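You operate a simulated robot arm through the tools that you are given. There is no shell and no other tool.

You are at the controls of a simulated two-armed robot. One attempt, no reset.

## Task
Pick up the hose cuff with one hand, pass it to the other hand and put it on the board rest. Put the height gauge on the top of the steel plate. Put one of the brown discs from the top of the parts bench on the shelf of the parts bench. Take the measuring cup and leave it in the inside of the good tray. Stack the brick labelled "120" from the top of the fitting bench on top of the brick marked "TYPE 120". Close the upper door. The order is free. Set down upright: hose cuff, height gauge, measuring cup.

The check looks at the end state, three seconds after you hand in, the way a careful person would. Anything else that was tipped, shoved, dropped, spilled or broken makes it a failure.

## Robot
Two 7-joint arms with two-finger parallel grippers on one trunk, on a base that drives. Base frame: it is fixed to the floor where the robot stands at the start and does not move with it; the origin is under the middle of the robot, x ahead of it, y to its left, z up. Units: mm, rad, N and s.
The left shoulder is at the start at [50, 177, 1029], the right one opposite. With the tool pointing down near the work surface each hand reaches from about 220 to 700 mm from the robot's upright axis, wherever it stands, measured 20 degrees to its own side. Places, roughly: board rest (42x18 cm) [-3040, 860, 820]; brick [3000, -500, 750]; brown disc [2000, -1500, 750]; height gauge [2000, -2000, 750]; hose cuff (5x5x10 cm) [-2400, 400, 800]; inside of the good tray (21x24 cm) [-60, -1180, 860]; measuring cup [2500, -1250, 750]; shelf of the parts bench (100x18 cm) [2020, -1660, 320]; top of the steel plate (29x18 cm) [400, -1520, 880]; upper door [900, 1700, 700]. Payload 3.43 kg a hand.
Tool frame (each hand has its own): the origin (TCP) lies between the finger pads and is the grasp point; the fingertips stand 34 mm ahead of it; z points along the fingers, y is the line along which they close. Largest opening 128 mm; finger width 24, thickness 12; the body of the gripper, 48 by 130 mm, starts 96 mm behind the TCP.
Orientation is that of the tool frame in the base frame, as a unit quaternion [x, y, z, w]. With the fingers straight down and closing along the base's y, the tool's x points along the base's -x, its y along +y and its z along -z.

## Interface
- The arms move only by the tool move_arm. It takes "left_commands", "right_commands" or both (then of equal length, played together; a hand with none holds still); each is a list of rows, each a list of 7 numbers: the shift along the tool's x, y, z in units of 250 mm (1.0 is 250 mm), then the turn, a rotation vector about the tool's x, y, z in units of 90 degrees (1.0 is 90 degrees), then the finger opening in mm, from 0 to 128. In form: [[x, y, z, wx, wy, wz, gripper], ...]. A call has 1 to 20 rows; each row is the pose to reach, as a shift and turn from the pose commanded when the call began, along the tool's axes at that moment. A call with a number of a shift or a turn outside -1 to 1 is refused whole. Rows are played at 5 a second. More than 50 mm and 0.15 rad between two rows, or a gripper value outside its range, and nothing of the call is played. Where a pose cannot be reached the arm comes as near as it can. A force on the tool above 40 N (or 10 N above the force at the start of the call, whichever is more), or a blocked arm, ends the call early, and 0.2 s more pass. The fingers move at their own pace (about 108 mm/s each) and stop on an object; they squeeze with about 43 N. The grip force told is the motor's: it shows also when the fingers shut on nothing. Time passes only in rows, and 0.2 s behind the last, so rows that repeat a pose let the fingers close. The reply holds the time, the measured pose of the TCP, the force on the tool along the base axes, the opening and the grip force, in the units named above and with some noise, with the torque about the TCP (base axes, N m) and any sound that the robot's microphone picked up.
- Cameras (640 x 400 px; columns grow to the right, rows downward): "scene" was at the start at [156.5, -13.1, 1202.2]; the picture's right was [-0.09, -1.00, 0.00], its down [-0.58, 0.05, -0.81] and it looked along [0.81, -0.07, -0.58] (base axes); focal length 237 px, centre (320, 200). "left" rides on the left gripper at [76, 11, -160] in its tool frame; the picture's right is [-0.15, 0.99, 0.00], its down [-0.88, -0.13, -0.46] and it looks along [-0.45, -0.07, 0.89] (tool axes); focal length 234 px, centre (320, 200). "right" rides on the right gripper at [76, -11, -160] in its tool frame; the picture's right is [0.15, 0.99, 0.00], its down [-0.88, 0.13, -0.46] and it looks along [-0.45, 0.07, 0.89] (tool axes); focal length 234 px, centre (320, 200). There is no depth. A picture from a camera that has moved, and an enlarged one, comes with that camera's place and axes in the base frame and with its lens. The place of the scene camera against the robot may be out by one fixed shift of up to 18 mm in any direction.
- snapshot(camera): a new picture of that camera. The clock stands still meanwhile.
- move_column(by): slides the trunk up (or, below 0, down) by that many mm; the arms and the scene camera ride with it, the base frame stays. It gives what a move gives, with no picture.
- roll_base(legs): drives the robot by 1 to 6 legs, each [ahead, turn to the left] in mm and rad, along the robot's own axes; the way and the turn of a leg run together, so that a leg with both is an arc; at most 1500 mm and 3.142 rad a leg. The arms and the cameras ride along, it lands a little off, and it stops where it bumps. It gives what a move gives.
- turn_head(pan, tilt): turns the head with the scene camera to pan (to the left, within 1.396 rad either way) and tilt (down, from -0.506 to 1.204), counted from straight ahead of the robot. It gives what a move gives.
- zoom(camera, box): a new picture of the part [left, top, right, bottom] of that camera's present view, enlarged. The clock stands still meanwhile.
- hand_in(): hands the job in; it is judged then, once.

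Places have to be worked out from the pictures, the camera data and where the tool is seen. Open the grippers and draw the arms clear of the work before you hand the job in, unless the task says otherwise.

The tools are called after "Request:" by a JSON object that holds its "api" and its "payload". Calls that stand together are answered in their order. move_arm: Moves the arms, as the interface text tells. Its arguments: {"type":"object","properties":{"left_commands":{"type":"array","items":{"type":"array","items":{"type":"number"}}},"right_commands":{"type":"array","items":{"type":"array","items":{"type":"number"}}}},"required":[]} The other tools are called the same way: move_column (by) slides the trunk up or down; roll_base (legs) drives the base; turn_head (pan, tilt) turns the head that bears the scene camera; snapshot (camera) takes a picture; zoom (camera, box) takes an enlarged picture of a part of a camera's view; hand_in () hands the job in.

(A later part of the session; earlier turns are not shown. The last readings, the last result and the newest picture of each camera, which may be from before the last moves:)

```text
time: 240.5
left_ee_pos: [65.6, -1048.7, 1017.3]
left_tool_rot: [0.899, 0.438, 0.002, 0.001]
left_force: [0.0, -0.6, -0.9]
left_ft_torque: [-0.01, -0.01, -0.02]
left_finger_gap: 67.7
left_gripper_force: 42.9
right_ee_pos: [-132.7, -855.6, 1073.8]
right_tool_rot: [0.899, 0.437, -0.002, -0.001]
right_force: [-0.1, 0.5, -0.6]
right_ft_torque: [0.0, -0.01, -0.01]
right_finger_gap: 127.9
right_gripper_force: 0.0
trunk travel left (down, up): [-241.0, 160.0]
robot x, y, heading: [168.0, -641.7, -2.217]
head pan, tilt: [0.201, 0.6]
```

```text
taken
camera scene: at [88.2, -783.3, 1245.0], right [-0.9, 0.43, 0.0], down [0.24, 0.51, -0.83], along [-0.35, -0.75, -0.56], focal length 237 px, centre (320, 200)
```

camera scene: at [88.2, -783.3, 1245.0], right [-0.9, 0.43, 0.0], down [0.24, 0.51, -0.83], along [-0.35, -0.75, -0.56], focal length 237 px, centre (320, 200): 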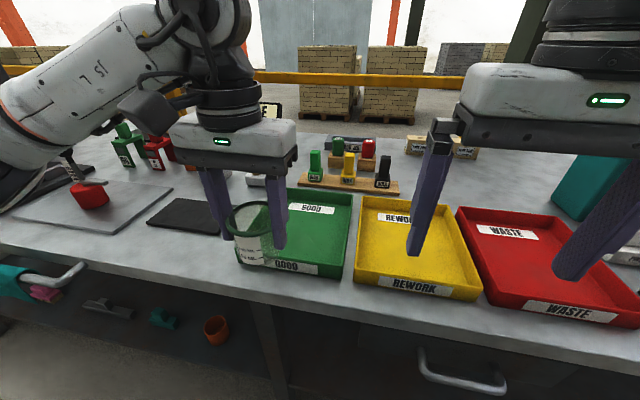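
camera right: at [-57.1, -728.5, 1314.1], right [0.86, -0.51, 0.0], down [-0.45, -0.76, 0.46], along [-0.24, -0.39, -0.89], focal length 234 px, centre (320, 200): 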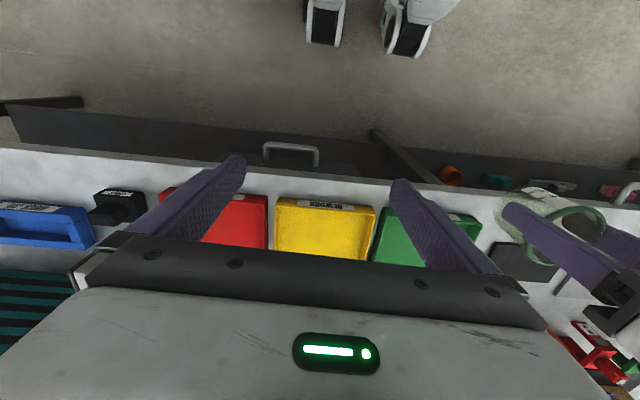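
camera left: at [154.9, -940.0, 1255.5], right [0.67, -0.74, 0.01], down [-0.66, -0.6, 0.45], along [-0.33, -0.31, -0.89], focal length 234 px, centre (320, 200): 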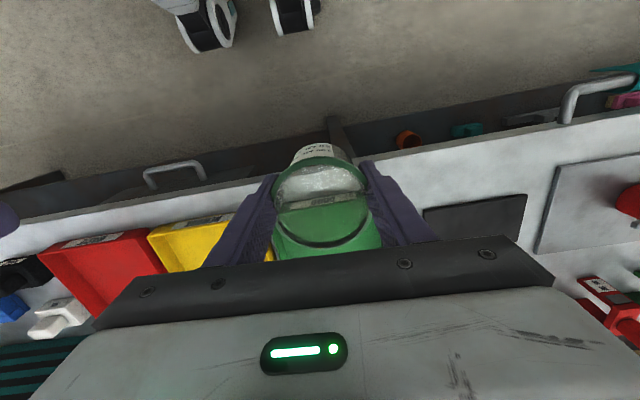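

I move the cup over the tray's centre.

Request:
{"api": "move_arm", "payload": {"left_commands": [[-0.137, -0.02, 0, 0, 0, 0, 65], [-0.274, -0.04, 0, 0, 0, 0, 65], [-0.411, -0.061, 0, 0, 0, 0, 65], [-0.548, -0.082, 0, 0, 0, 0, 65], [-0.685, -0.102, 0, 0, 0, 0, 65], [-0.685, -0.102, 0, 0, 0, 0, 65]]}}

Request:
{"api": "snapshot", "payload": {"camera": "left"}}

Request:
{"api": "zoom", "payload": {"camera": "scene", "box": [200, 100, 400, 300]}}

Request:
{"api": "snapshot", "payload": {"camera": "right"}}

```text
time: 241.9
left_ee_pos: [-60.6, -1167.9, 1015.3]
left_tool_rot: [0.899, 0.438, 0.002, 0.002]
left_force: [-0.3, -0.2, -0.2]
left_ft_torque: [0.03, -0.05, -0.01]
left_finger_gap: 67.4
left_gripper_force: 43.3
right_ee_pos: [-134.4, -856.2, 1074.3]
right_tool_rot: [0.899, 0.438, -0.002, -0.001]
right_force: [0.0, 0.1, -0.7]
right_ft_torque: [0.0, 0.0, 0.01]
right_finger_gap: 128.1
right_gripper_force: 0.0
trunk travel left (down, up): [-241.0, 160.0]
robot x, y, heading: [167.9, -642.8, -2.218]
head pan, tilt: [0.201, 0.6]
```

```text
taken
camera left: at [-6.7, -1115.9, 1174.4], right [0.69, -0.73, 0.01], down [-0.65, -0.61, 0.45], along [-0.33, -0.32, -0.89], focal length 234 px, centre (320, 200)
```

left: 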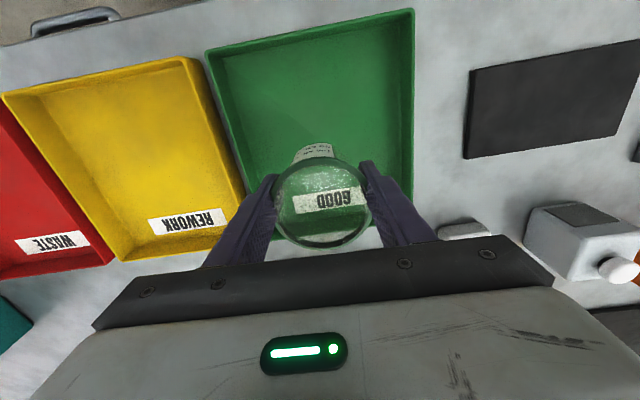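

```text
2.00 times, centred on (300, 200) of scene
camera zoom: at [88.2, -783.5, 1244.9], right [-0.9, 0.43, 0.0], down [0.24, 0.51, -0.83], along [-0.35, -0.75, -0.56], focal length 475 px, centre (360, 200)
```

zoom: 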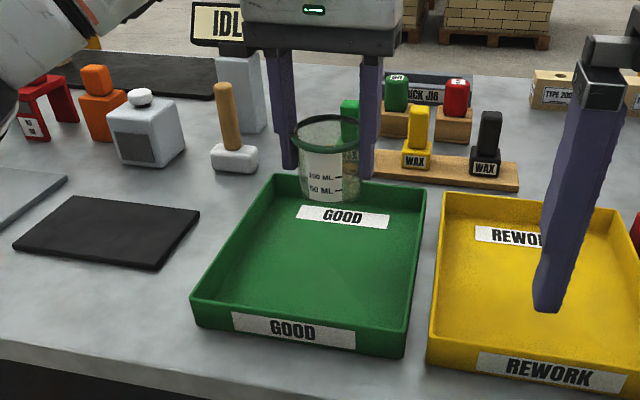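

```text
taken
camera right: at [-96.6, -788.9, 1234.1], right [0.87, -0.49, 0.0], down [-0.44, -0.77, 0.46], along [-0.23, -0.4, -0.89], focal length 234 px, centre (320, 200)
```

right: 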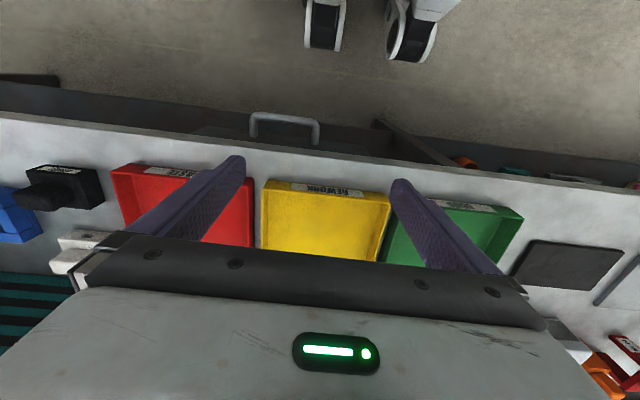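

By projection the cup is in fact over the tray centre (tray centre ≈(-58,-1180)). I shift ~10 mm and lower it to just above the tray floor.

Request:
{"api": "move_arm", "payload": {"left_commands": [[-0.027, 0.031, 0.1, 0, 0, 0, 65], [-0.027, 0.031, 0.2, 0, 0, 0, 65], [-0.027, 0.031, 0.3, 0, 0, 0, 65], [-0.027, 0.031, 0.3, 0, 0, 0, 65]]}}

Request:
{"api": "snapshot", "payload": {"camera": "left"}}

Request:
{"api": "zoom", "payload": {"camera": "scene", "box": [200, 100, 400, 300]}}

```text
time: 242.9
left_ee_pos: [-57.4, -1179.0, 941.4]
left_tool_rot: [0.899, 0.439, 0.002, 0.002]
left_force: [0.0, 0.4, -0.7]
left_ft_torque: [-0.02, -0.02, -0.01]
left_finger_gap: 67.7
left_gripper_force: 42.7
right_ee_pos: [-133.0, -857.2, 1074.5]
right_tool_rot: [0.899, 0.438, -0.001, 0.0]
right_force: [-0.4, 0.2, 0.2]
right_ft_torque: [0.0, 0.01, 0.0]
right_finger_gap: 127.9
right_gripper_force: 0.0
trunk travel left (down, up): [-241.0, 160.0]
robot x, y, heading: [167.4, -641.8, -2.213]
head pan, tilt: [0.201, 0.6]
```

```text
taken
camera left: at [-3.9, -1125.2, 1099.2], right [0.69, -0.72, 0.01], down [-0.65, -0.61, 0.45], along [-0.33, -0.32, -0.89], focal length 234 px, centre (320, 200)
```

left: 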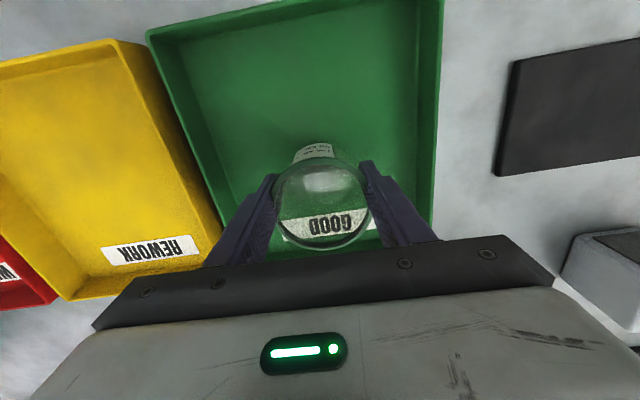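

```text
2.00 times, centred on (300, 200) of scene
camera zoom: at [88.1, -783.5, 1244.9], right [-0.9, 0.43, 0.0], down [0.24, 0.51, -0.83], along [-0.35, -0.75, -0.56], focal length 475 px, centre (360, 200)
```

zoom: 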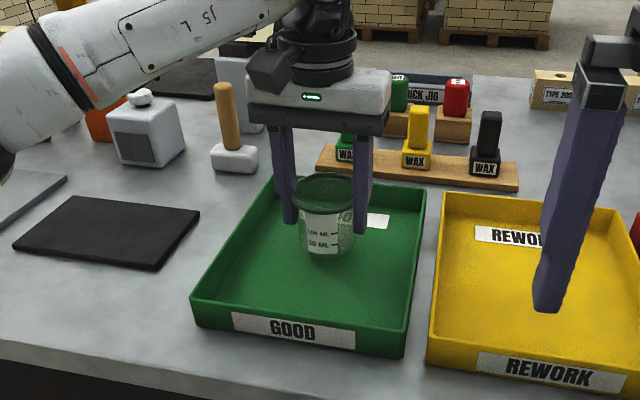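

Inside the tray walls. I lower slowly to the tray floor.

Request:
{"api": "move_arm", "payload": {"left_commands": [[0, 0, 0.015, 0, 0, 0, 65], [0, 0, 0.03, 0, 0, 0, 65], [0, 0, 0.042, 0, 0, 0, 65], [0, 0, 0.05, 0, 0, 0, 65]]}}

Request:
{"api": "zoom", "payload": {"camera": "scene", "box": [240, 160, 360, 260]}}

```text
time: 243.9
left_ee_pos: [-57.5, -1178.4, 928.1]
left_tool_rot: [0.899, 0.437, 0.002, 0.003]
left_force: [-0.3, -0.2, -0.5]
left_ft_torque: [0.02, -0.02, -0.03]
left_finger_gap: 67.5
left_gripper_force: 43.0
right_ee_pos: [-134.7, -857.0, 1074.2]
right_tool_rot: [0.899, 0.437, -0.001, 0.0]
right_force: [-0.3, 0.3, 0.1]
right_ft_torque: [0.02, -0.05, 0.04]
right_finger_gap: 128.1
right_gripper_force: 0.1
trunk travel left (down, up): [-241.0, 160.0]
robot x, y, heading: [169.5, -643.8, -2.211]
head pan, tilt: [0.201, 0.6]
```

```text
4.00 times, centred on (300, 210) of scene
camera zoom: at [88.1, -783.5, 1244.9], right [-0.9, 0.43, 0.0], down [0.24, 0.51, -0.83], along [-0.35, -0.75, -0.56], focal length 950 px, centre (400, 160)
```

zoom: 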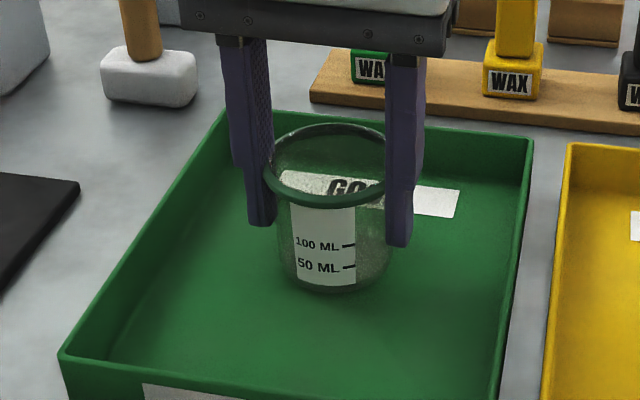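

Request:
{"api": "move_arm", "payload": {"left_commands": [[0, 0, 0.01, 0, 0, 0, 65], [0, 0, 0.02, 0, 0, 0, 65], [0, 0, 0.028, 0, 0, 0, 65]]}}

```text
time: 244.7
left_ee_pos: [-57.1, -1177.0, 923.4]
left_tool_rot: [0.899, 0.438, 0.0, 0.002]
left_force: [0.9, -0.3, 9.8]
left_ft_torque: [0.15, 0.07, -0.05]
left_finger_gap: 67.8
left_gripper_force: 43.0
right_ee_pos: [-134.3, -856.0, 1075.3]
right_tool_rot: [0.899, 0.438, -0.001, 0.0]
right_force: [0.1, -0.5, 0.2]
right_ft_torque: [-0.04, 0.01, 0.01]
right_finger_gap: 128.0
right_gripper_force: 0.1
trunk travel left (down, up): [-241.0, 160.0]
robot x, y, heading: [167.4, -643.5, -2.218]
head pan, tilt: [0.201, 0.6]
```

The cup touches the tray floor (9.8 N). I ease up 1 mm, open the fingers gently and rise straight up.

Request:
{"api": "move_arm", "payload": {"left_commands": [[0, 0, -0.005, 0, 0, 0, 65], [0, 0, -0.005, 0, 0, 0, 80], [0, 0, -0.005, 0, 0, 0, 95], [0, 0, -0.005, 0, 0, 0, 95], [0, 0, -0.1, 0, 0, 0, 95], [0, 0, -0.25, 0, 0, 0, 95], [0, 0, -0.4, 0, 0, 0, 95], [0, 0, -0.55, 0, 0, 0, 95], [0, 0, -0.55, 0, 0, 0, 95]]}}

Request:
{"api": "snapshot", "payload": {"camera": "left"}}

Request:
{"api": "zoom", "payload": {"camera": "scene", "box": [200, 100, 400, 300]}}

```text
time: 246.7
left_ee_pos: [-58.5, -1177.2, 1061.0]
left_tool_rot: [0.899, 0.437, 0.001, 0.001]
left_force: [-0.1, 0.0, 0.1]
left_ft_torque: [-0.02, 0.02, 0.0]
left_finger_gap: 95.0
left_gripper_force: 0.0
right_ee_pos: [-133.6, -855.8, 1073.2]
right_tool_rot: [0.899, 0.438, -0.001, -0.001]
right_force: [0.8, 0.5, 0.2]
right_ft_torque: [-0.03, -0.04, -0.04]
right_finger_gap: 128.1
right_gripper_force: 0.1
trunk travel left (down, up): [-241.0, 160.0]
robot x, y, heading: [165.7, -641.0, -2.214]
head pan, tilt: [0.201, 0.6]
```

```text
taken
camera left: at [-4.9, -1124.8, 1218.7], right [0.69, -0.73, 0.01], down [-0.65, -0.61, 0.45], along [-0.33, -0.32, -0.89], focal length 234 px, centre (320, 200)
```

left: 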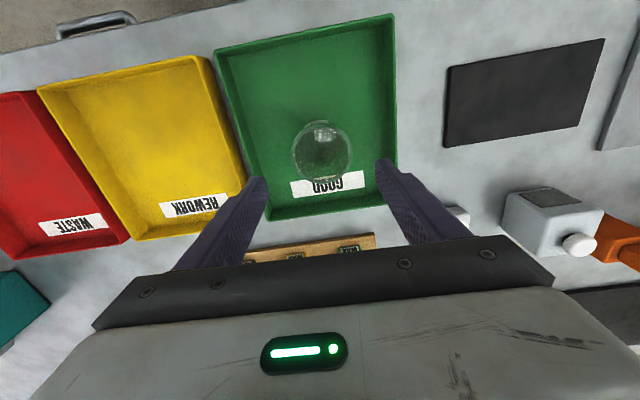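

```text
2.00 times, centred on (300, 200) of scene
camera zoom: at [88.2, -783.5, 1244.9], right [-0.9, 0.43, 0.0], down [0.24, 0.51, -0.82], along [-0.35, -0.75, -0.57], focal length 475 px, centre (360, 200)
```

zoom: 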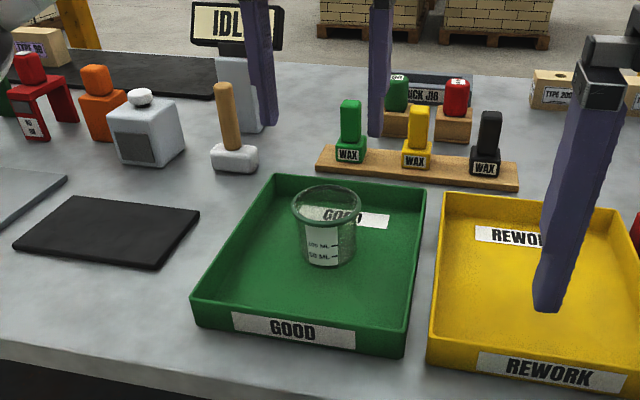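

The cup stands in the GOOD tray. I retract the left hand, back away, and turn to look toward the hose cuff area.

Request:
{"api": "move_arm", "payload": {"left_commands": [[0.12, 0, -0.05, 0, 0, 0, 110], [0.28, 0, -0.08, 0, 0, 0, 128], [0.46, 0, -0.08, 0, 0, 0, 128], [0.62, 0, -0.08, 0, 0, 0, 128], [0.76, 0, -0.08, 0, 0, 0, 128], [0.76, 0, -0.08, 0, 0, 0, 128]]}}

Request:
{"api": "roll_base", "payload": {"legs": [[-200, 0], [0, -0.9]]}}

Request:
{"api": "turn_head", "payload": {"pan": 0.0, "tilt": 0.2}}

Request:
{"api": "snapshot", "payload": {"camera": "scene"}}

Request:
{"api": "turn_head", "payload": {"pan": -0.9, "tilt": 0.25}}

Request:
{"api": "snapshot", "payload": {"camera": "scene"}}

Request:
{"api": "turn_head", "payload": {"pan": 0.9, "tilt": 0.3}}

Request:
{"api": "snapshot", "payload": {"camera": "scene"}}

```text
time: 248.1
left_ee_pos: [57.9, -1028.1, 1079.4]
left_tool_rot: [0.899, 0.438, 0.003, 0.002]
left_force: [-0.5, 0.2, -0.6]
left_ft_torque: [0.02, 0.01, 0.0]
left_finger_gap: 127.9
left_gripper_force: 0.1
right_ee_pos: [-134.8, -856.1, 1074.8]
right_tool_rot: [0.899, 0.438, -0.002, 0.0]
right_force: [0.0, 0.3, -0.1]
right_ft_torque: [0.02, 0.0, 0.0]
right_finger_gap: 128.1
right_gripper_force: 0.0
trunk travel left (down, up): [-241.0, 160.0]
robot x, y, heading: [168.4, -640.6, -2.213]
head pan, tilt: [0.201, 0.6]
```

```text
time: 252.0
left_ee_pos: [-83.8, -636.2, 1079.8]
left_tool_rot: [1.0, 0.004, 0.001, 0.003]
left_force: [0.0, -0.3, -0.1]
left_ft_torque: [0.03, 0.0, -0.04]
left_finger_gap: 127.9
left_gripper_force: 0.1
right_ee_pos: [-68.0, -380.3, 1072.9]
right_tool_rot: [1.0, 0.003, 0.0, -0.001]
right_force: [0.2, 0.2, 0.4]
right_ft_torque: [-0.02, -0.01, 0.02]
right_finger_gap: 128.2
right_gripper_force: 0.1
trunk travel left (down, up): [-241.0, 160.0]
robot x, y, heading: [289.3, -485.7, -3.113]
head pan, tilt: [0.201, 0.6]
```

```text
time: 252.8
left_ee_pos: [-83.8, -636.8, 1079.6]
left_tool_rot: [1.0, 0.003, 0.0, 0.002]
left_force: [0.1, 0.9, -0.7]
left_ft_torque: [0.01, 0.0, -0.02]
left_finger_gap: 128.3
left_gripper_force: 0.1
right_ee_pos: [-68.1, -380.9, 1074.8]
right_tool_rot: [1.0, 0.004, 0.0, -0.001]
right_force: [-0.1, 0.3, -0.4]
right_ft_torque: [-0.01, 0.0, -0.02]
right_finger_gap: 128.0
right_gripper_force: 0.1
trunk travel left (down, up): [-241.0, 160.0]
robot x, y, heading: [286.0, -486.2, -3.117]
head pan, tilt: [0.0, 0.201]
```

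```text
taken
camera scene: at [123.1, -494.7, 1281.6], right [-0.03, 1.0, 0.0], down [0.2, 0.01, -0.98], along [-0.98, -0.03, -0.2], focal length 237 px, centre (320, 200)
```

scene: 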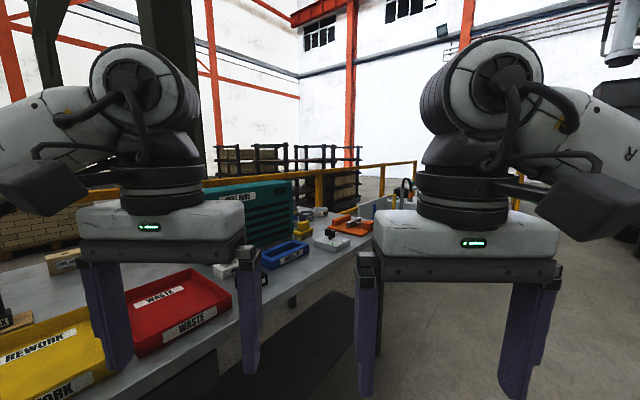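

```text
time: 254.0
left_ee_pos: [-84.3, -637.2, 1079.8]
left_tool_rot: [1.0, 0.003, 0.001, 0.002]
left_force: [-0.3, -0.1, -0.1]
left_ft_torque: [-0.01, -0.02, 0.01]
left_finger_gap: 128.2
left_gripper_force: 0.0
right_ee_pos: [-68.7, -381.4, 1075.0]
right_tool_rot: [1.0, 0.003, 0.0, -0.001]
right_force: [0.5, -1.0, 0.5]
right_ft_torque: [0.01, 0.0, 0.03]
right_finger_gap: 128.1
right_gripper_force: 0.0
trunk travel left (down, up): [-241.0, 160.0]
robot x, y, heading: [287.6, -485.7, -3.113]
head pan, tilt: [-0.901, 0.25]
```

```text
taken
camera scene: at [156.2, -420.5, 1277.1], right [0.77, 0.64, 0.0], down [0.16, -0.19, -0.97], along [-0.62, 0.74, -0.25], focal length 237 px, centre (320, 200)
```

scene: 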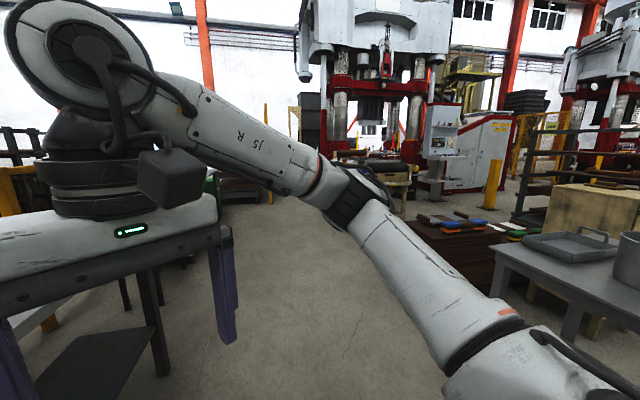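

```text
time: 255.8
left_ee_pos: [-84.3, -636.9, 1079.3]
left_tool_rot: [1.0, 0.003, 0.001, 0.002]
left_force: [0.2, 0.1, -0.3]
left_ft_torque: [-0.01, 0.02, -0.01]
left_finger_gap: 127.9
left_gripper_force: 0.0
right_ee_pos: [-68.6, -380.4, 1073.9]
right_tool_rot: [1.0, 0.003, -0.001, -0.001]
right_force: [-1.2, 1.0, 0.9]
right_ft_torque: [-0.01, -0.01, -0.01]
right_finger_gap: 128.0
right_gripper_force: 0.1
trunk travel left (down, up): [-241.0, 160.0]
robot x, y, heading: [287.7, -488.6, -3.11]
head pan, tilt: [0.901, 0.3]
```

```text
taken
camera scene: at [160.3, -566.7, 1272.4], right [-0.8, 0.6, 0.0], down [0.18, 0.24, -0.96], along [-0.57, -0.76, -0.3], focal length 237 px, centre (320, 200)
```

scene: 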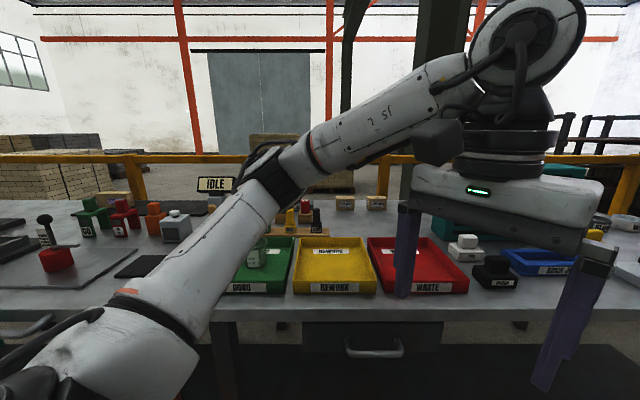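

All good here. The hose area lies beyond the bench's far end; I drive parallel to the bench first, raise the trunk stays, and look again.

Request:
{"api": "roll_base", "payload": {"legs": [[0, -0.72], [1400, 0]]}}

Request:
{"api": "turn_head", "payload": {"pan": 0.3, "tilt": 0.3}}

Request:
{"api": "snapshot", "payload": {"camera": "scene"}}

Request:
{"api": "turn_head", "payload": {"pan": -0.6, "tilt": 0.3}}

Request:
{"api": "snapshot", "payload": {"camera": "scene"}}

Request:
{"api": "turn_head", "payload": {"pan": 1.2, "tilt": 0.3}}

Request:
{"api": "snapshot", "payload": {"camera": "scene"}}

```text
time: 264.8
left_ee_pos: [-1171.2, 557.3, 1079.6]
left_tool_rot: [0.937, -0.35, 0.0, 0.003]
left_force: [-0.2, 0.2, 0.1]
left_ft_torque: [0.0, -0.03, 0.01]
left_finger_gap: 128.0
left_gripper_force: 0.0
right_ee_pos: [-990.0, 738.4, 1074.2]
right_tool_rot: [0.937, -0.349, 0.0, -0.001]
right_force: [0.2, -0.4, 0.2]
right_ft_torque: [0.03, 0.02, 0.02]
right_finger_gap: 127.9
right_gripper_force: 0.0
trunk travel left (down, up): [-241.0, 160.0]
robot x, y, heading: [-790.0, 424.9, 2.45]
head pan, tilt: [0.901, 0.3]
```

```text
time: 265.8
left_ee_pos: [-1170.5, 557.0, 1078.4]
left_tool_rot: [0.937, -0.35, 0.0, 0.003]
left_force: [0.2, 0.5, -0.3]
left_ft_torque: [-0.01, -0.03, -0.01]
left_finger_gap: 127.8
left_gripper_force: 0.2
right_ee_pos: [-990.3, 738.5, 1073.8]
right_tool_rot: [0.937, -0.35, 0.0, -0.002]
right_force: [0.5, 0.2, -0.2]
right_ft_torque: [-0.02, -0.01, 0.01]
right_finger_gap: 128.1
right_gripper_force: 0.0
trunk travel left (down, up): [-241.0, 160.0]
robot x, y, heading: [-791.4, 426.6, 2.444]
head pan, tilt: [0.3, 0.3]
```

```text
taken
camera scene: at [-932.6, 501.1, 1272.4], right [0.38, 0.92, 0.0], down [0.27, -0.11, -0.96], along [-0.88, 0.37, -0.3], focal length 237 px, centre (320, 200)
```

scene: 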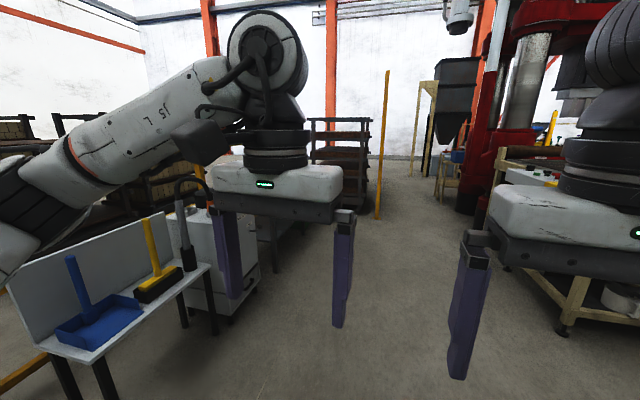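

```text
time: 267.0
left_ee_pos: [-1171.4, 556.3, 1078.7]
left_tool_rot: [0.937, -0.349, 0.001, 0.003]
left_force: [-0.2, -0.2, -0.2]
left_ft_torque: [0.01, 0.0, 0.01]
left_finger_gap: 127.8
left_gripper_force: 0.0
right_ee_pos: [-990.1, 738.6, 1074.4]
right_tool_rot: [0.937, -0.349, -0.001, -0.001]
right_force: [0.4, -0.6, 0.4]
right_ft_torque: [0.01, 0.01, -0.02]
right_finger_gap: 128.0
right_gripper_force: 0.0
trunk travel left (down, up): [-241.0, 160.0]
robot x, y, heading: [-788.9, 424.1, 2.45]
head pan, tilt: [-0.6, 0.3]
```

```text
taken
camera scene: at [-872.0, 555.2, 1272.4], right [0.96, 0.27, 0.0], down [0.08, -0.28, -0.96], along [-0.26, 0.92, -0.3], focal length 237 px, centre (320, 200)
```

scene: 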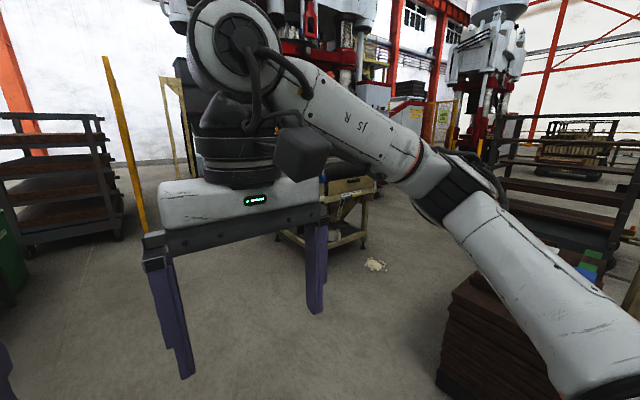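

```text
time: 268.8
left_ee_pos: [-1169.9, 557.9, 1080.0]
left_tool_rot: [0.937, -0.35, 0.0, 0.002]
left_force: [-0.7, 0.3, -1.0]
left_ft_torque: [-0.03, -0.01, 0.02]
left_finger_gap: 127.9
left_gripper_force: 0.2
right_ee_pos: [-989.8, 739.2, 1074.4]
right_tool_rot: [0.937, -0.349, -0.001, -0.001]
right_force: [-0.5, 0.0, 0.1]
right_ft_torque: [0.01, 0.01, 0.01]
right_finger_gap: 128.0
right_gripper_force: 0.1
trunk travel left (down, up): [-241.0, 160.0]
robot x, y, heading: [-793.3, 424.2, 2.446]
head pan, tilt: [1.201, 0.3]
```

```text
taken
camera scene: at [-928.0, 420.1, 1272.4], right [-0.49, 0.87, 0.0], down [0.26, 0.14, -0.96], along [-0.84, -0.46, -0.3], focal length 237 px, centre (320, 200)
```

scene: 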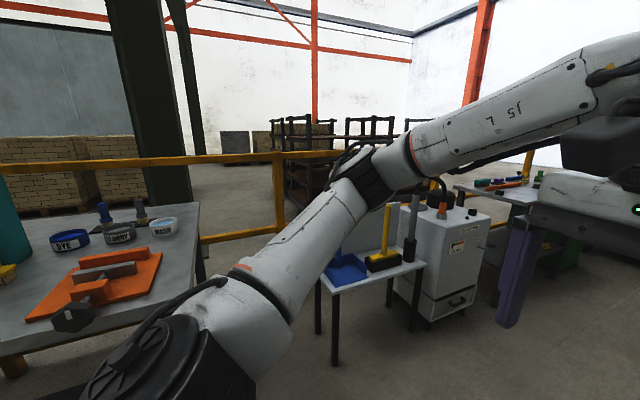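

I zoom in on the white cabinet with the hose and the bench beyond.

Request:
{"api": "zoom", "payload": {"camera": "scene", "box": [300, 150, 500, 350]}}

Request:
{"api": "zoom", "payload": {"camera": "scene", "box": [440, 150, 600, 290]}}

Request:
{"api": "turn_head", "payload": {"pan": 0.5, "tilt": 0.35}}

Request:
{"api": "snapshot", "payload": {"camera": "scene"}}

```text
2.00 times, centred on (400, 250) of scene
camera zoom: at [-928.0, 420.1, 1272.4], right [-0.49, 0.87, 0.0], down [0.26, 0.14, -0.96], along [-0.84, -0.46, -0.3], focal length 475 px, centre (160, 100)
```

zoom: 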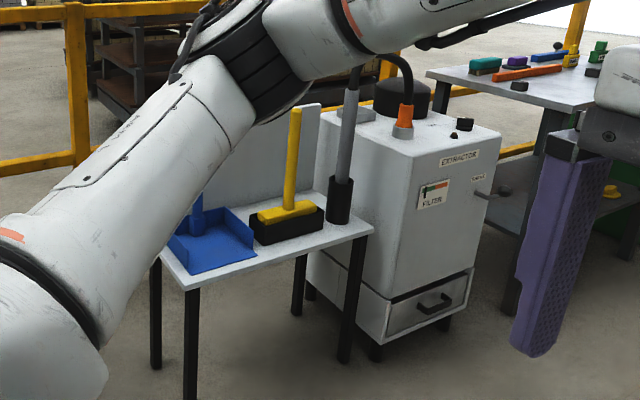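

```text
2.86 times, centred on (520, 220) of scene
camera zoom: at [-928.0, 420.1, 1272.4], right [-0.49, 0.87, 0.0], down [0.26, 0.14, -0.96], along [-0.84, -0.46, -0.3], focal length 678 px, centre (-251, 143)
```

zoom: 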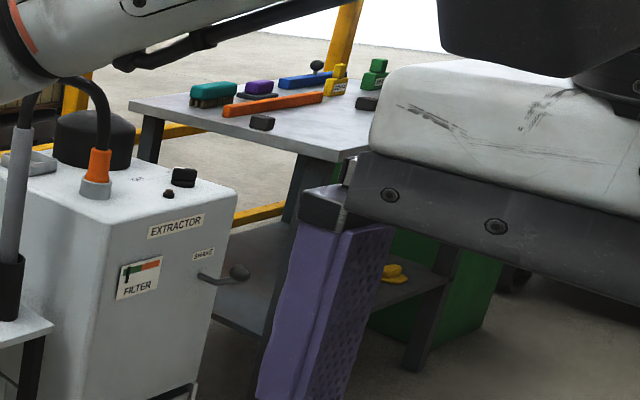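

```text
time: 269.9
left_ee_pos: [-1172.3, 556.2, 1078.5]
left_tool_rot: [0.937, -0.35, 0.0, 0.002]
left_force: [0.2, 0.6, -0.8]
left_ft_torque: [0.0, -0.03, 0.05]
left_finger_gap: 128.0
left_gripper_force: 0.0
right_ee_pos: [-990.2, 737.4, 1073.4]
right_tool_rot: [0.937, -0.35, 0.0, -0.001]
right_force: [0.5, 0.8, 0.2]
right_ft_torque: [-0.01, 0.01, -0.01]
right_finger_gap: 128.0
right_gripper_force: 0.0
trunk travel left (down, up): [-241.0, 160.0]
robot x, y, heading: [-790.1, 424.0, 2.453]
head pan, tilt: [0.499, 0.351]
```

```text
taken
camera scene: at [-937.7, 483.3, 1267.7], right [0.19, 0.98, 0.0], down [0.34, -0.07, -0.94], along [-0.92, 0.18, -0.34], focal length 237 px, centre (320, 200)
```

scene: 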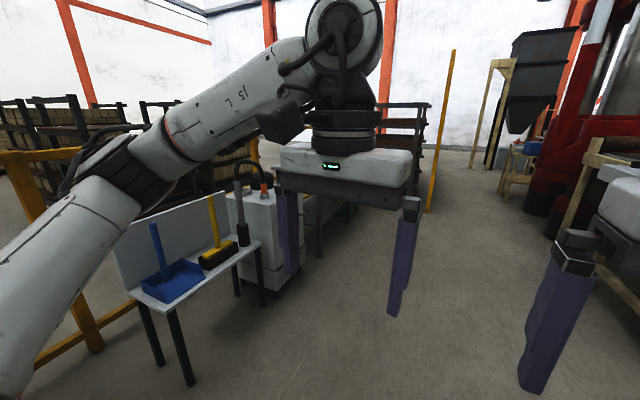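

The orange/grey cuff on top of the EXTRACTOR (≈(-2308,411,800)) looks like the hose cuff. I drive closer to inspect it.

Request:
{"api": "roll_base", "payload": {"legs": [[0, 0.3], [960, 0], [0, 0.9]]}}

Request:
{"api": "turn_head", "payload": {"pan": 0.0, "tilt": 0.45}}

Request:
{"api": "snapshot", "payload": {"camera": "scene"}}

Request:
{"api": "turn_head", "payload": {"pan": -0.8, "tilt": 0.4}}

Request:
{"api": "snapshot", "payload": {"camera": "scene"}}

```text
time: 278.1
left_ee_pos: [-1940.0, 488.6, 1079.3]
left_tool_rot: [0.972, 0.235, 0.001, 0.002]
left_force: [-0.4, -0.4, 0.1]
left_ft_torque: [0.08, 0.01, -0.02]
left_finger_gap: 127.7
left_gripper_force: 0.1
right_ee_pos: [-2041.0, 723.7, 1073.8]
right_tool_rot: [0.972, 0.236, -0.001, -0.001]
right_force: [-0.1, -0.3, -0.2]
right_ft_torque: [0.02, 0.0, 0.0]
right_finger_gap: 127.7
right_gripper_force: 0.0
trunk travel left (down, up): [-241.0, 160.0]
robot x, y, heading: [-1678.1, 794.2, -2.643]
head pan, tilt: [0.499, 0.351]
```

```text
time: 279.1
left_ee_pos: [-1940.8, 489.2, 1078.8]
left_tool_rot: [0.972, 0.234, 0.002, 0.002]
left_force: [0.2, 0.0, 0.3]
left_ft_torque: [0.01, 0.0, 0.0]
left_finger_gap: 128.0
left_gripper_force: 0.0
right_ee_pos: [-2041.5, 722.5, 1074.1]
right_tool_rot: [0.972, 0.236, 0.0, -0.001]
right_force: [-0.2, 0.1, 0.3]
right_ft_torque: [0.02, -0.04, -0.03]
right_finger_gap: 127.7
right_gripper_force: 0.1
trunk travel left (down, up): [-241.0, 160.0]
robot x, y, heading: [-1676.4, 790.3, -2.645]
head pan, tilt: [0.0, 0.45]
```

```text
taken
camera scene: at [-1820.5, 709.2, 1258.5], right [-0.48, 0.88, 0.0], down [0.38, 0.21, -0.9], along [-0.79, -0.43, -0.44], focal length 237 px, centre (320, 200)
```

scene: 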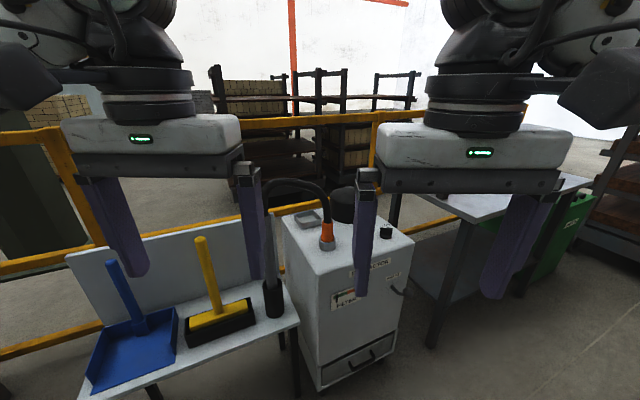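

```text
time: 280.2
left_ee_pos: [-1941.3, 486.9, 1079.3]
left_tool_rot: [0.972, 0.235, 0.001, 0.002]
left_force: [0.1, -0.1, 0.3]
left_ft_torque: [0.02, -0.01, 0.02]
left_finger_gap: 127.9
left_gripper_force: 0.0
right_ee_pos: [-2041.6, 723.5, 1073.8]
right_tool_rot: [0.972, 0.235, -0.001, -0.001]
right_force: [0.4, -0.3, -0.5]
right_ft_torque: [-0.01, -0.01, -0.04]
right_finger_gap: 127.9
right_gripper_force: 0.0
trunk travel left (down, up): [-241.0, 160.0]
robot x, y, heading: [-1678.3, 788.1, -2.642]
head pan, tilt: [-0.799, 0.4]
```

```text
taken
camera scene: at [-1828.1, 780.6, 1263.2], right [0.3, 0.95, 0.0], down [0.37, -0.12, -0.92], along [-0.88, 0.28, -0.39], focal length 237 px, centre (320, 200)
```

scene: 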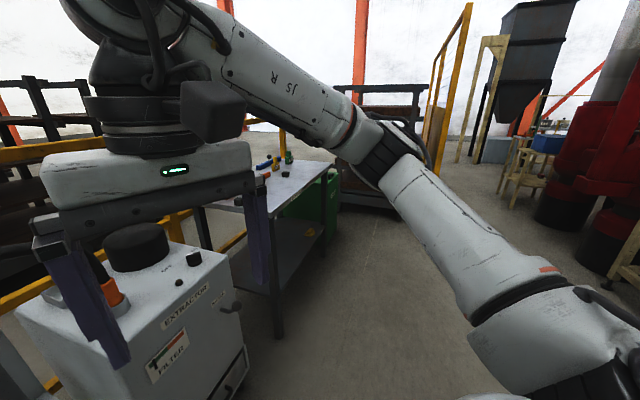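

Request:
{"api": "turn_head", "payload": {"pan": 0.0, "tilt": 0.45}}

Request:
{"api": "zoom", "payload": {"camera": "scene", "box": [240, 150, 420, 330]}}

Request:
{"api": "snapshot", "payload": {"camera": "left"}}

Request:
{"api": "snapshot", "payload": {"camera": "right"}}

```text
time: 281.3
left_ee_pos: [-1940.3, 488.7, 1079.1]
left_tool_rot: [0.972, 0.235, 0.001, 0.002]
left_force: [0.1, -0.5, -0.3]
left_ft_torque: [0.0, 0.0, 0.02]
left_finger_gap: 128.1
left_gripper_force: 0.0
right_ee_pos: [-2041.4, 722.8, 1073.8]
right_tool_rot: [0.972, 0.235, 0.0, -0.001]
right_force: [0.7, 0.8, -1.0]
right_ft_torque: [-0.01, 0.02, 0.01]
right_finger_gap: 128.1
right_gripper_force: 0.1
trunk travel left (down, up): [-241.0, 160.0]
robot x, y, heading: [-1679.4, 791.7, -2.644]
head pan, tilt: [0.0, 0.45]
```

```text
2.22 times, centred on (330, 240) of scene
camera zoom: at [-1820.6, 709.4, 1258.5], right [-0.47, 0.88, 0.0], down [0.38, 0.21, -0.9], along [-0.79, -0.43, -0.44], focal length 528 px, centre (298, 111)
```

zoom: 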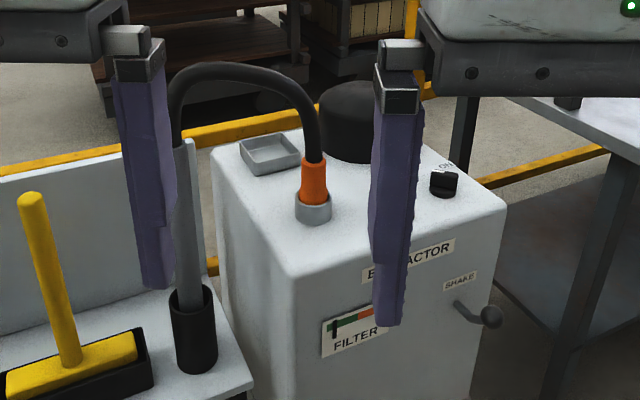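

```text
taken
camera left: at [-1869.0, 513.4, 1237.8], right [0.32, -0.95, 0.01], down [-0.84, -0.28, 0.45], along [-0.43, -0.15, -0.89], focal length 234 px, centre (320, 200)
```

left: 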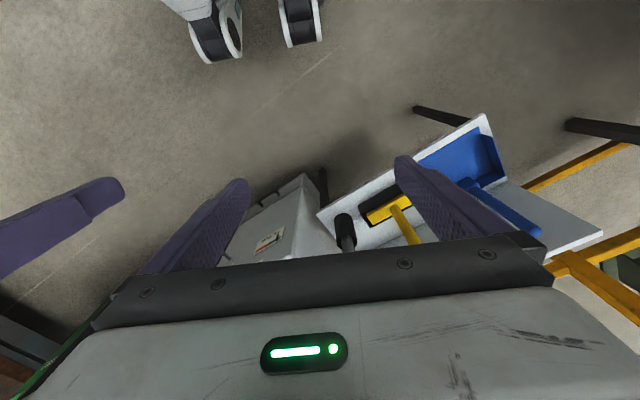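

```text
taken
camera right: at [-1980.1, 769.3, 1234.1], right [0.58, -0.81, 0.0], down [-0.72, -0.52, 0.46], along [-0.37, -0.26, -0.89], focal length 234 px, centre (320, 200)
```

right: 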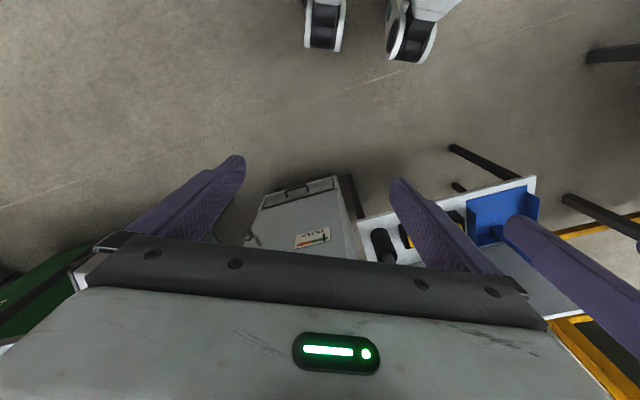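

The orange/grey cuff sits at about (-2355,443), top of the extractor ~z 800, with a black hose arc. I move in front of the extractor, facing it squarely, for a closer look.

Request:
{"api": "roll_base", "payload": {"legs": [[0, -0.51], [216, 0], [0, 0.92]]}}

Request:
{"api": "turn_head", "payload": {"pan": 0.0, "tilt": 0.6}}

Request:
{"api": "snapshot", "payload": {"camera": "scene"}}

Request:
{"api": "snapshot", "payload": {"camera": "right"}}

Request:
{"api": "snapshot", "payload": {"camera": "left"}}

```text
time: 286.8
left_ee_pos: [-2007.3, 412.6, 1079.2]
left_tool_rot: [0.901, 0.433, 0.002, 0.002]
left_force: [-0.3, 0.1, 0.5]
left_ft_torque: [0.04, 0.01, 0.0]
left_finger_gap: 128.0
left_gripper_force: 0.0
right_ee_pos: [-2196.8, 585.1, 1075.2]
right_tool_rot: [0.901, 0.433, -0.002, -0.001]
right_force: [1.1, 0.2, 0.8]
right_ft_torque: [0.01, -0.01, 0.01]
right_finger_gap: 128.1
right_gripper_force: 0.1
trunk travel left (down, up): [-241.0, 160.0]
robot x, y, heading: [-1891.6, 796.2, -2.223]
head pan, tilt: [0.0, 0.45]
```

```text
time: 287.5
left_ee_pos: [-2008.8, 411.1, 1079.4]
left_tool_rot: [0.901, 0.433, 0.002, 0.003]
left_force: [-0.3, 0.5, -0.1]
left_ft_torque: [-0.02, 0.02, -0.01]
left_finger_gap: 128.0
left_gripper_force: 0.1
right_ee_pos: [-2196.6, 585.4, 1073.9]
right_tool_rot: [0.902, 0.432, -0.002, 0.0]
right_force: [-0.1, -0.1, -0.9]
right_ft_torque: [0.03, -0.01, -0.01]
right_finger_gap: 128.0
right_gripper_force: 0.1
trunk travel left (down, up): [-241.0, 160.0]
robot x, y, heading: [-1891.5, 796.7, -2.22]
head pan, tilt: [0.0, 0.6]
```

```text
taken
camera scene: at [-1989.3, 664.6, 1245.0], right [-0.79, 0.61, 0.0], down [0.34, 0.45, -0.83], along [-0.5, -0.65, -0.56], focal length 237 px, centre (320, 200)
```

scene: 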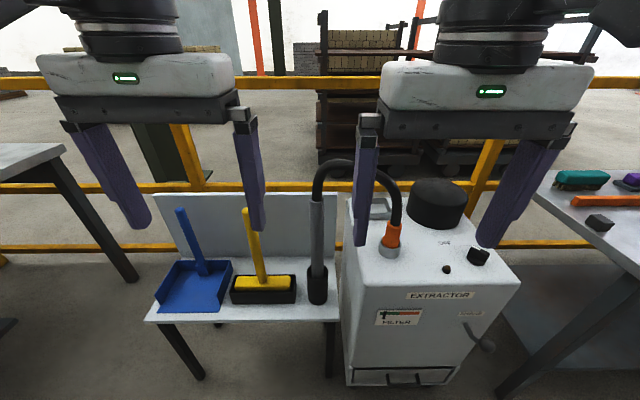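

```text
taken
camera right: at [-2159.1, 651.9, 1234.1], right [0.86, -0.5, 0.0], down [-0.45, -0.77, 0.46], along [-0.23, -0.39, -0.89], focal length 234 px, centre (320, 200)
```

right: 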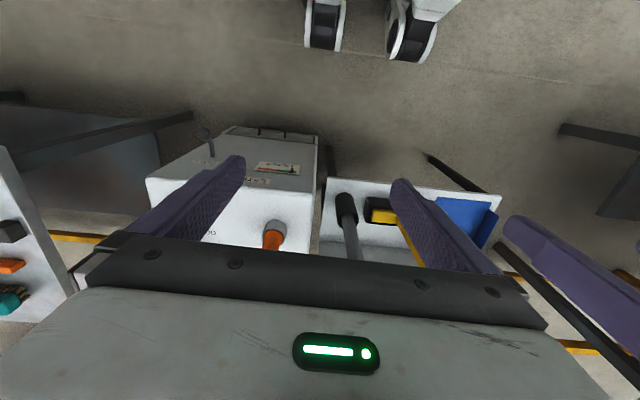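

```text
taken
camera left: at [-1953.5, 463.7, 1237.8], right [0.68, -0.73, 0.01], down [-0.65, -0.6, 0.45], along [-0.33, -0.31, -0.89], focal length 234 px, centre (320, 200)
```

left: 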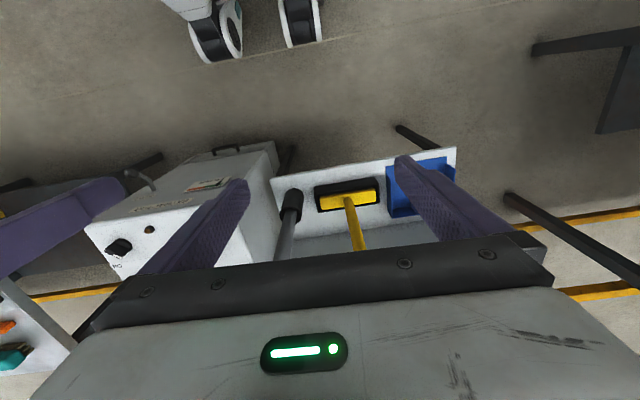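

Clear view. I zoom in on the cuff and hose from both cameras.

Request:
{"api": "zoom", "payload": {"camera": "scene", "box": [290, 140, 430, 310]}}

Request:
{"api": "zoom", "payload": {"camera": "right", "box": [200, 160, 400, 260]}}

Request:
{"api": "turn_head", "payload": {"pan": -0.6, "tilt": 0.5}}

Request:
{"api": "snapshot", "payload": {"camera": "scene"}}

```text
2.35 times, centred on (360, 225) of scene
camera zoom: at [-1989.3, 664.6, 1245.0], right [-0.79, 0.61, 0.0], down [0.34, 0.45, -0.83], along [-0.5, -0.65, -0.56], focal length 558 px, centre (226, 141)
```

zoom: 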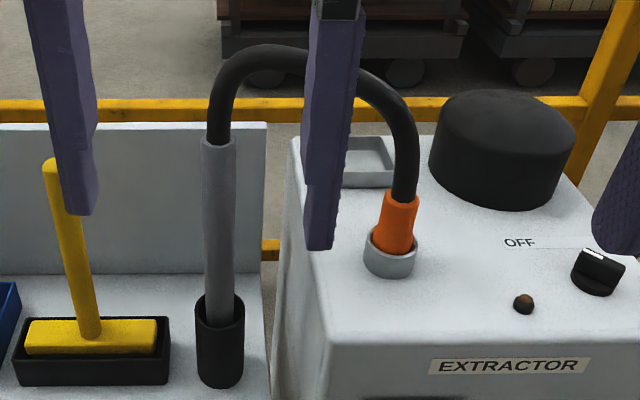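

```text
3.20 times, centred on (300, 210) of right
camera zoom: at [-2159.1, 651.9, 1234.1], right [0.86, -0.5, 0.0], down [-0.45, -0.77, 0.46], along [-0.23, -0.39, -0.89], focal length 749 px, centre (384, 168)
```

zoom: 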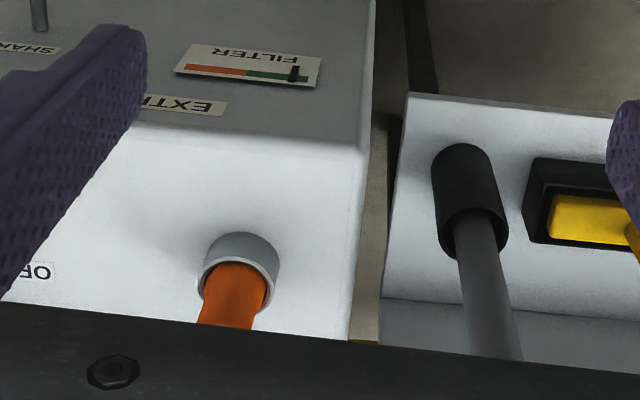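

```text
time: 288.5
left_ee_pos: [-2008.2, 411.8, 1080.3]
left_tool_rot: [0.902, 0.432, 0.002, 0.002]
left_force: [-0.5, -0.7, 0.5]
left_ft_torque: [-0.01, 0.0, 0.01]
left_finger_gap: 127.9
left_gripper_force: 0.1
right_ee_pos: [-2197.0, 584.0, 1074.2]
right_tool_rot: [0.901, 0.434, -0.002, 0.0]
right_force: [0.4, 1.3, -0.6]
right_ft_torque: [0.0, 0.01, -0.03]
right_finger_gap: 128.1
right_gripper_force: 0.0
trunk travel left (down, up): [-241.0, 160.0]
robot x, y, heading: [-1893.9, 793.4, -2.225]
head pan, tilt: [-0.6, 0.499]
```

```text
taken
camera scene: at [-2022.0, 706.4, 1254.0], right [-0.31, 0.95, 0.0], down [0.46, 0.15, -0.88], along [-0.83, -0.27, -0.48], focal length 237 px, centre (320, 200)
```

scene: 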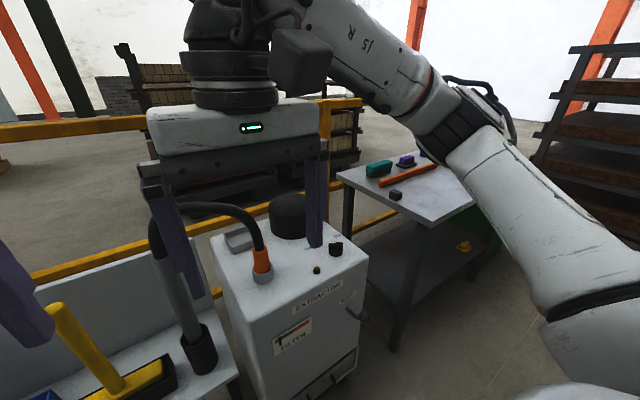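

The cuff is plugged into a grey socket on the extractor with the hose arching to a wand. I raise the right hand and move it back a bit to get a top view of the cuff.

Request:
{"api": "move_arm", "payload": {"right_commands": [[0, 0, -0.15, 0, 0, 0, 128], [0, 0, -0.3, 0, 0, 0, 128], [0, 0, -0.45, 0, 0, 0, 128], [-0.1, 0.1, -0.5, 0, 0, 0, 128], [-0.25, 0.2, -0.5, 0, 0, 0, 128], [-0.4, 0.2, -0.5, 0, 0, 0, 128], [-0.4, 0.2, -0.5, 0, 0, 0, 128]]}}

Request:
{"api": "snapshot", "payload": {"camera": "right"}}

Request:
{"api": "turn_head", "payload": {"pan": -0.1, "tilt": 0.6}}

Request:
{"api": "snapshot", "payload": {"camera": "scene"}}

```text
time: 290.1
left_ee_pos: [-2008.4, 411.3, 1080.3]
left_tool_rot: [0.901, 0.433, 0.001, 0.002]
left_force: [1.2, 0.0, 0.1]
left_ft_torque: [0.01, -0.01, 0.02]
left_finger_gap: 128.0
left_gripper_force: 0.0
right_ee_pos: [-2220.2, 478.7, 1199.2]
right_tool_rot: [0.901, 0.433, -0.001, 0.0]
right_force: [0.5, 0.1, 0.3]
right_ft_torque: [0.01, 0.0, 0.03]
right_finger_gap: 128.0
right_gripper_force: 0.0
trunk travel left (down, up): [-241.0, 160.0]
robot x, y, heading: [-1892.8, 795.1, -2.229]
head pan, tilt: [-0.6, 0.499]
```

```text
taken
camera right: at [-2182.2, 545.0, 1358.3], right [0.86, -0.5, 0.0], down [-0.45, -0.77, 0.46], along [-0.23, -0.4, -0.89], focal length 234 px, centre (320, 200)
```

right: 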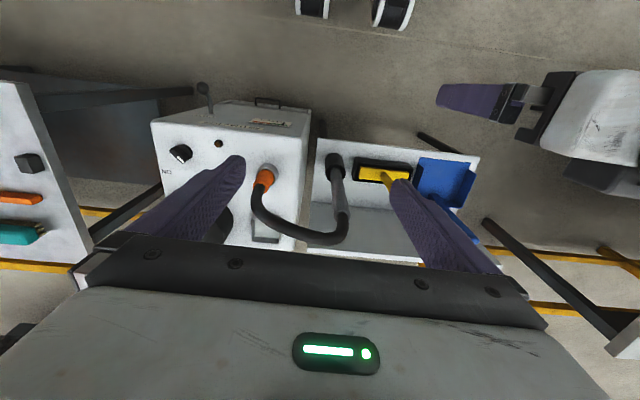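

```text
time: 291.1
left_ee_pos: [-2007.7, 411.5, 1079.9]
left_tool_rot: [0.902, 0.433, 0.003, 0.002]
left_force: [-0.2, 0.7, 0.6]
left_ft_torque: [-0.03, 0.01, -0.02]
left_finger_gap: 128.1
left_gripper_force: 0.0
right_ee_pos: [-2219.4, 477.7, 1198.8]
right_tool_rot: [0.901, 0.433, -0.002, 0.0]
right_force: [-0.5, 0.5, -0.2]
right_ft_torque: [0.01, 0.02, -0.04]
right_finger_gap: 128.3
right_gripper_force: 0.1
trunk travel left (down, up): [-241.0, 160.0]
robot x, y, heading: [-1891.8, 797.5, -2.228]
head pan, tilt: [-0.099, 0.6]
```

```text
taken
camera scene: at [-1996.1, 670.3, 1244.9], right [-0.73, 0.69, 0.0], down [0.39, 0.41, -0.83], along [-0.57, -0.6, -0.56], focal length 237 px, centre (320, 200)
```

scene: 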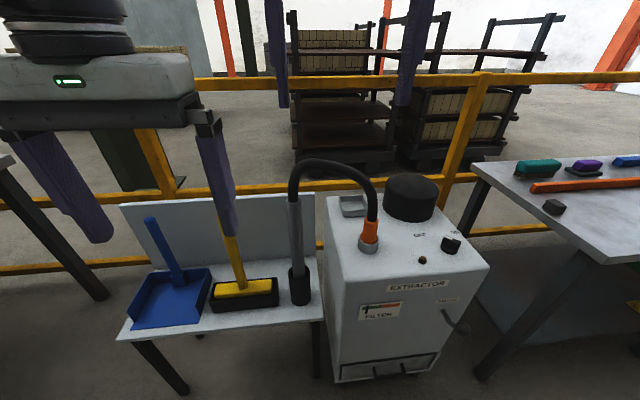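

I zoom closely on the cuff, hose and wand from above.

Request:
{"api": "zoom", "payload": {"camera": "right", "box": [220, 130, 380, 250]}}

Request:
{"api": "zoom", "payload": {"camera": "scene", "box": [330, 170, 420, 270]}}

Request:
{"api": "zoom", "payload": {"camera": "scene", "box": [480, 140, 640, 260]}}

```text
3.33 times, centred on (300, 190) of right
camera zoom: at [-2182.2, 545.1, 1358.2], right [0.86, -0.5, 0.0], down [-0.45, -0.77, 0.46], along [-0.23, -0.39, -0.89], focal length 781 px, centre (387, 233)
```

zoom: 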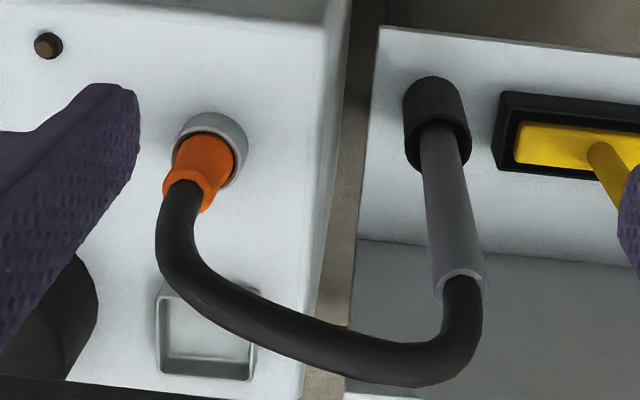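

```text
4.00 times, centred on (375, 220) of scene
camera zoom: at [-1996.1, 670.3, 1244.9], right [-0.73, 0.69, 0.0], down [0.39, 0.41, -0.83], along [-0.57, -0.6, -0.56], focal length 950 px, centre (100, 120)
```

zoom: 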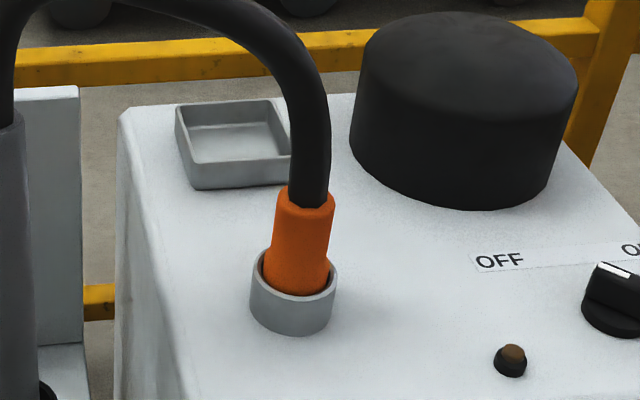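

```text
3.33 times, centred on (560, 200) of scene
camera zoom: at [-1996.1, 670.3, 1244.9], right [-0.73, 0.69, 0.0], down [0.39, 0.41, -0.83], along [-0.57, -0.6, -0.56], focal length 791 px, centre (-480, 200)
```

zoom: 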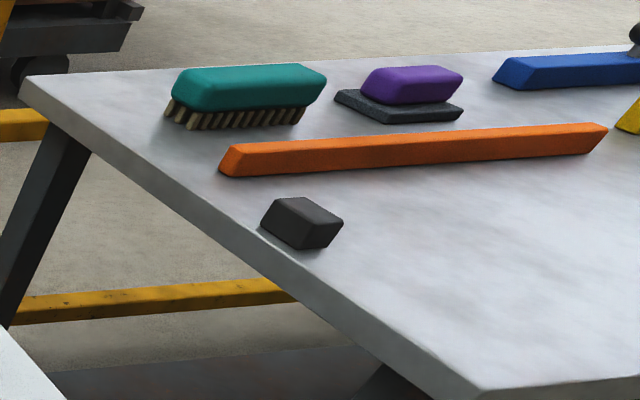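

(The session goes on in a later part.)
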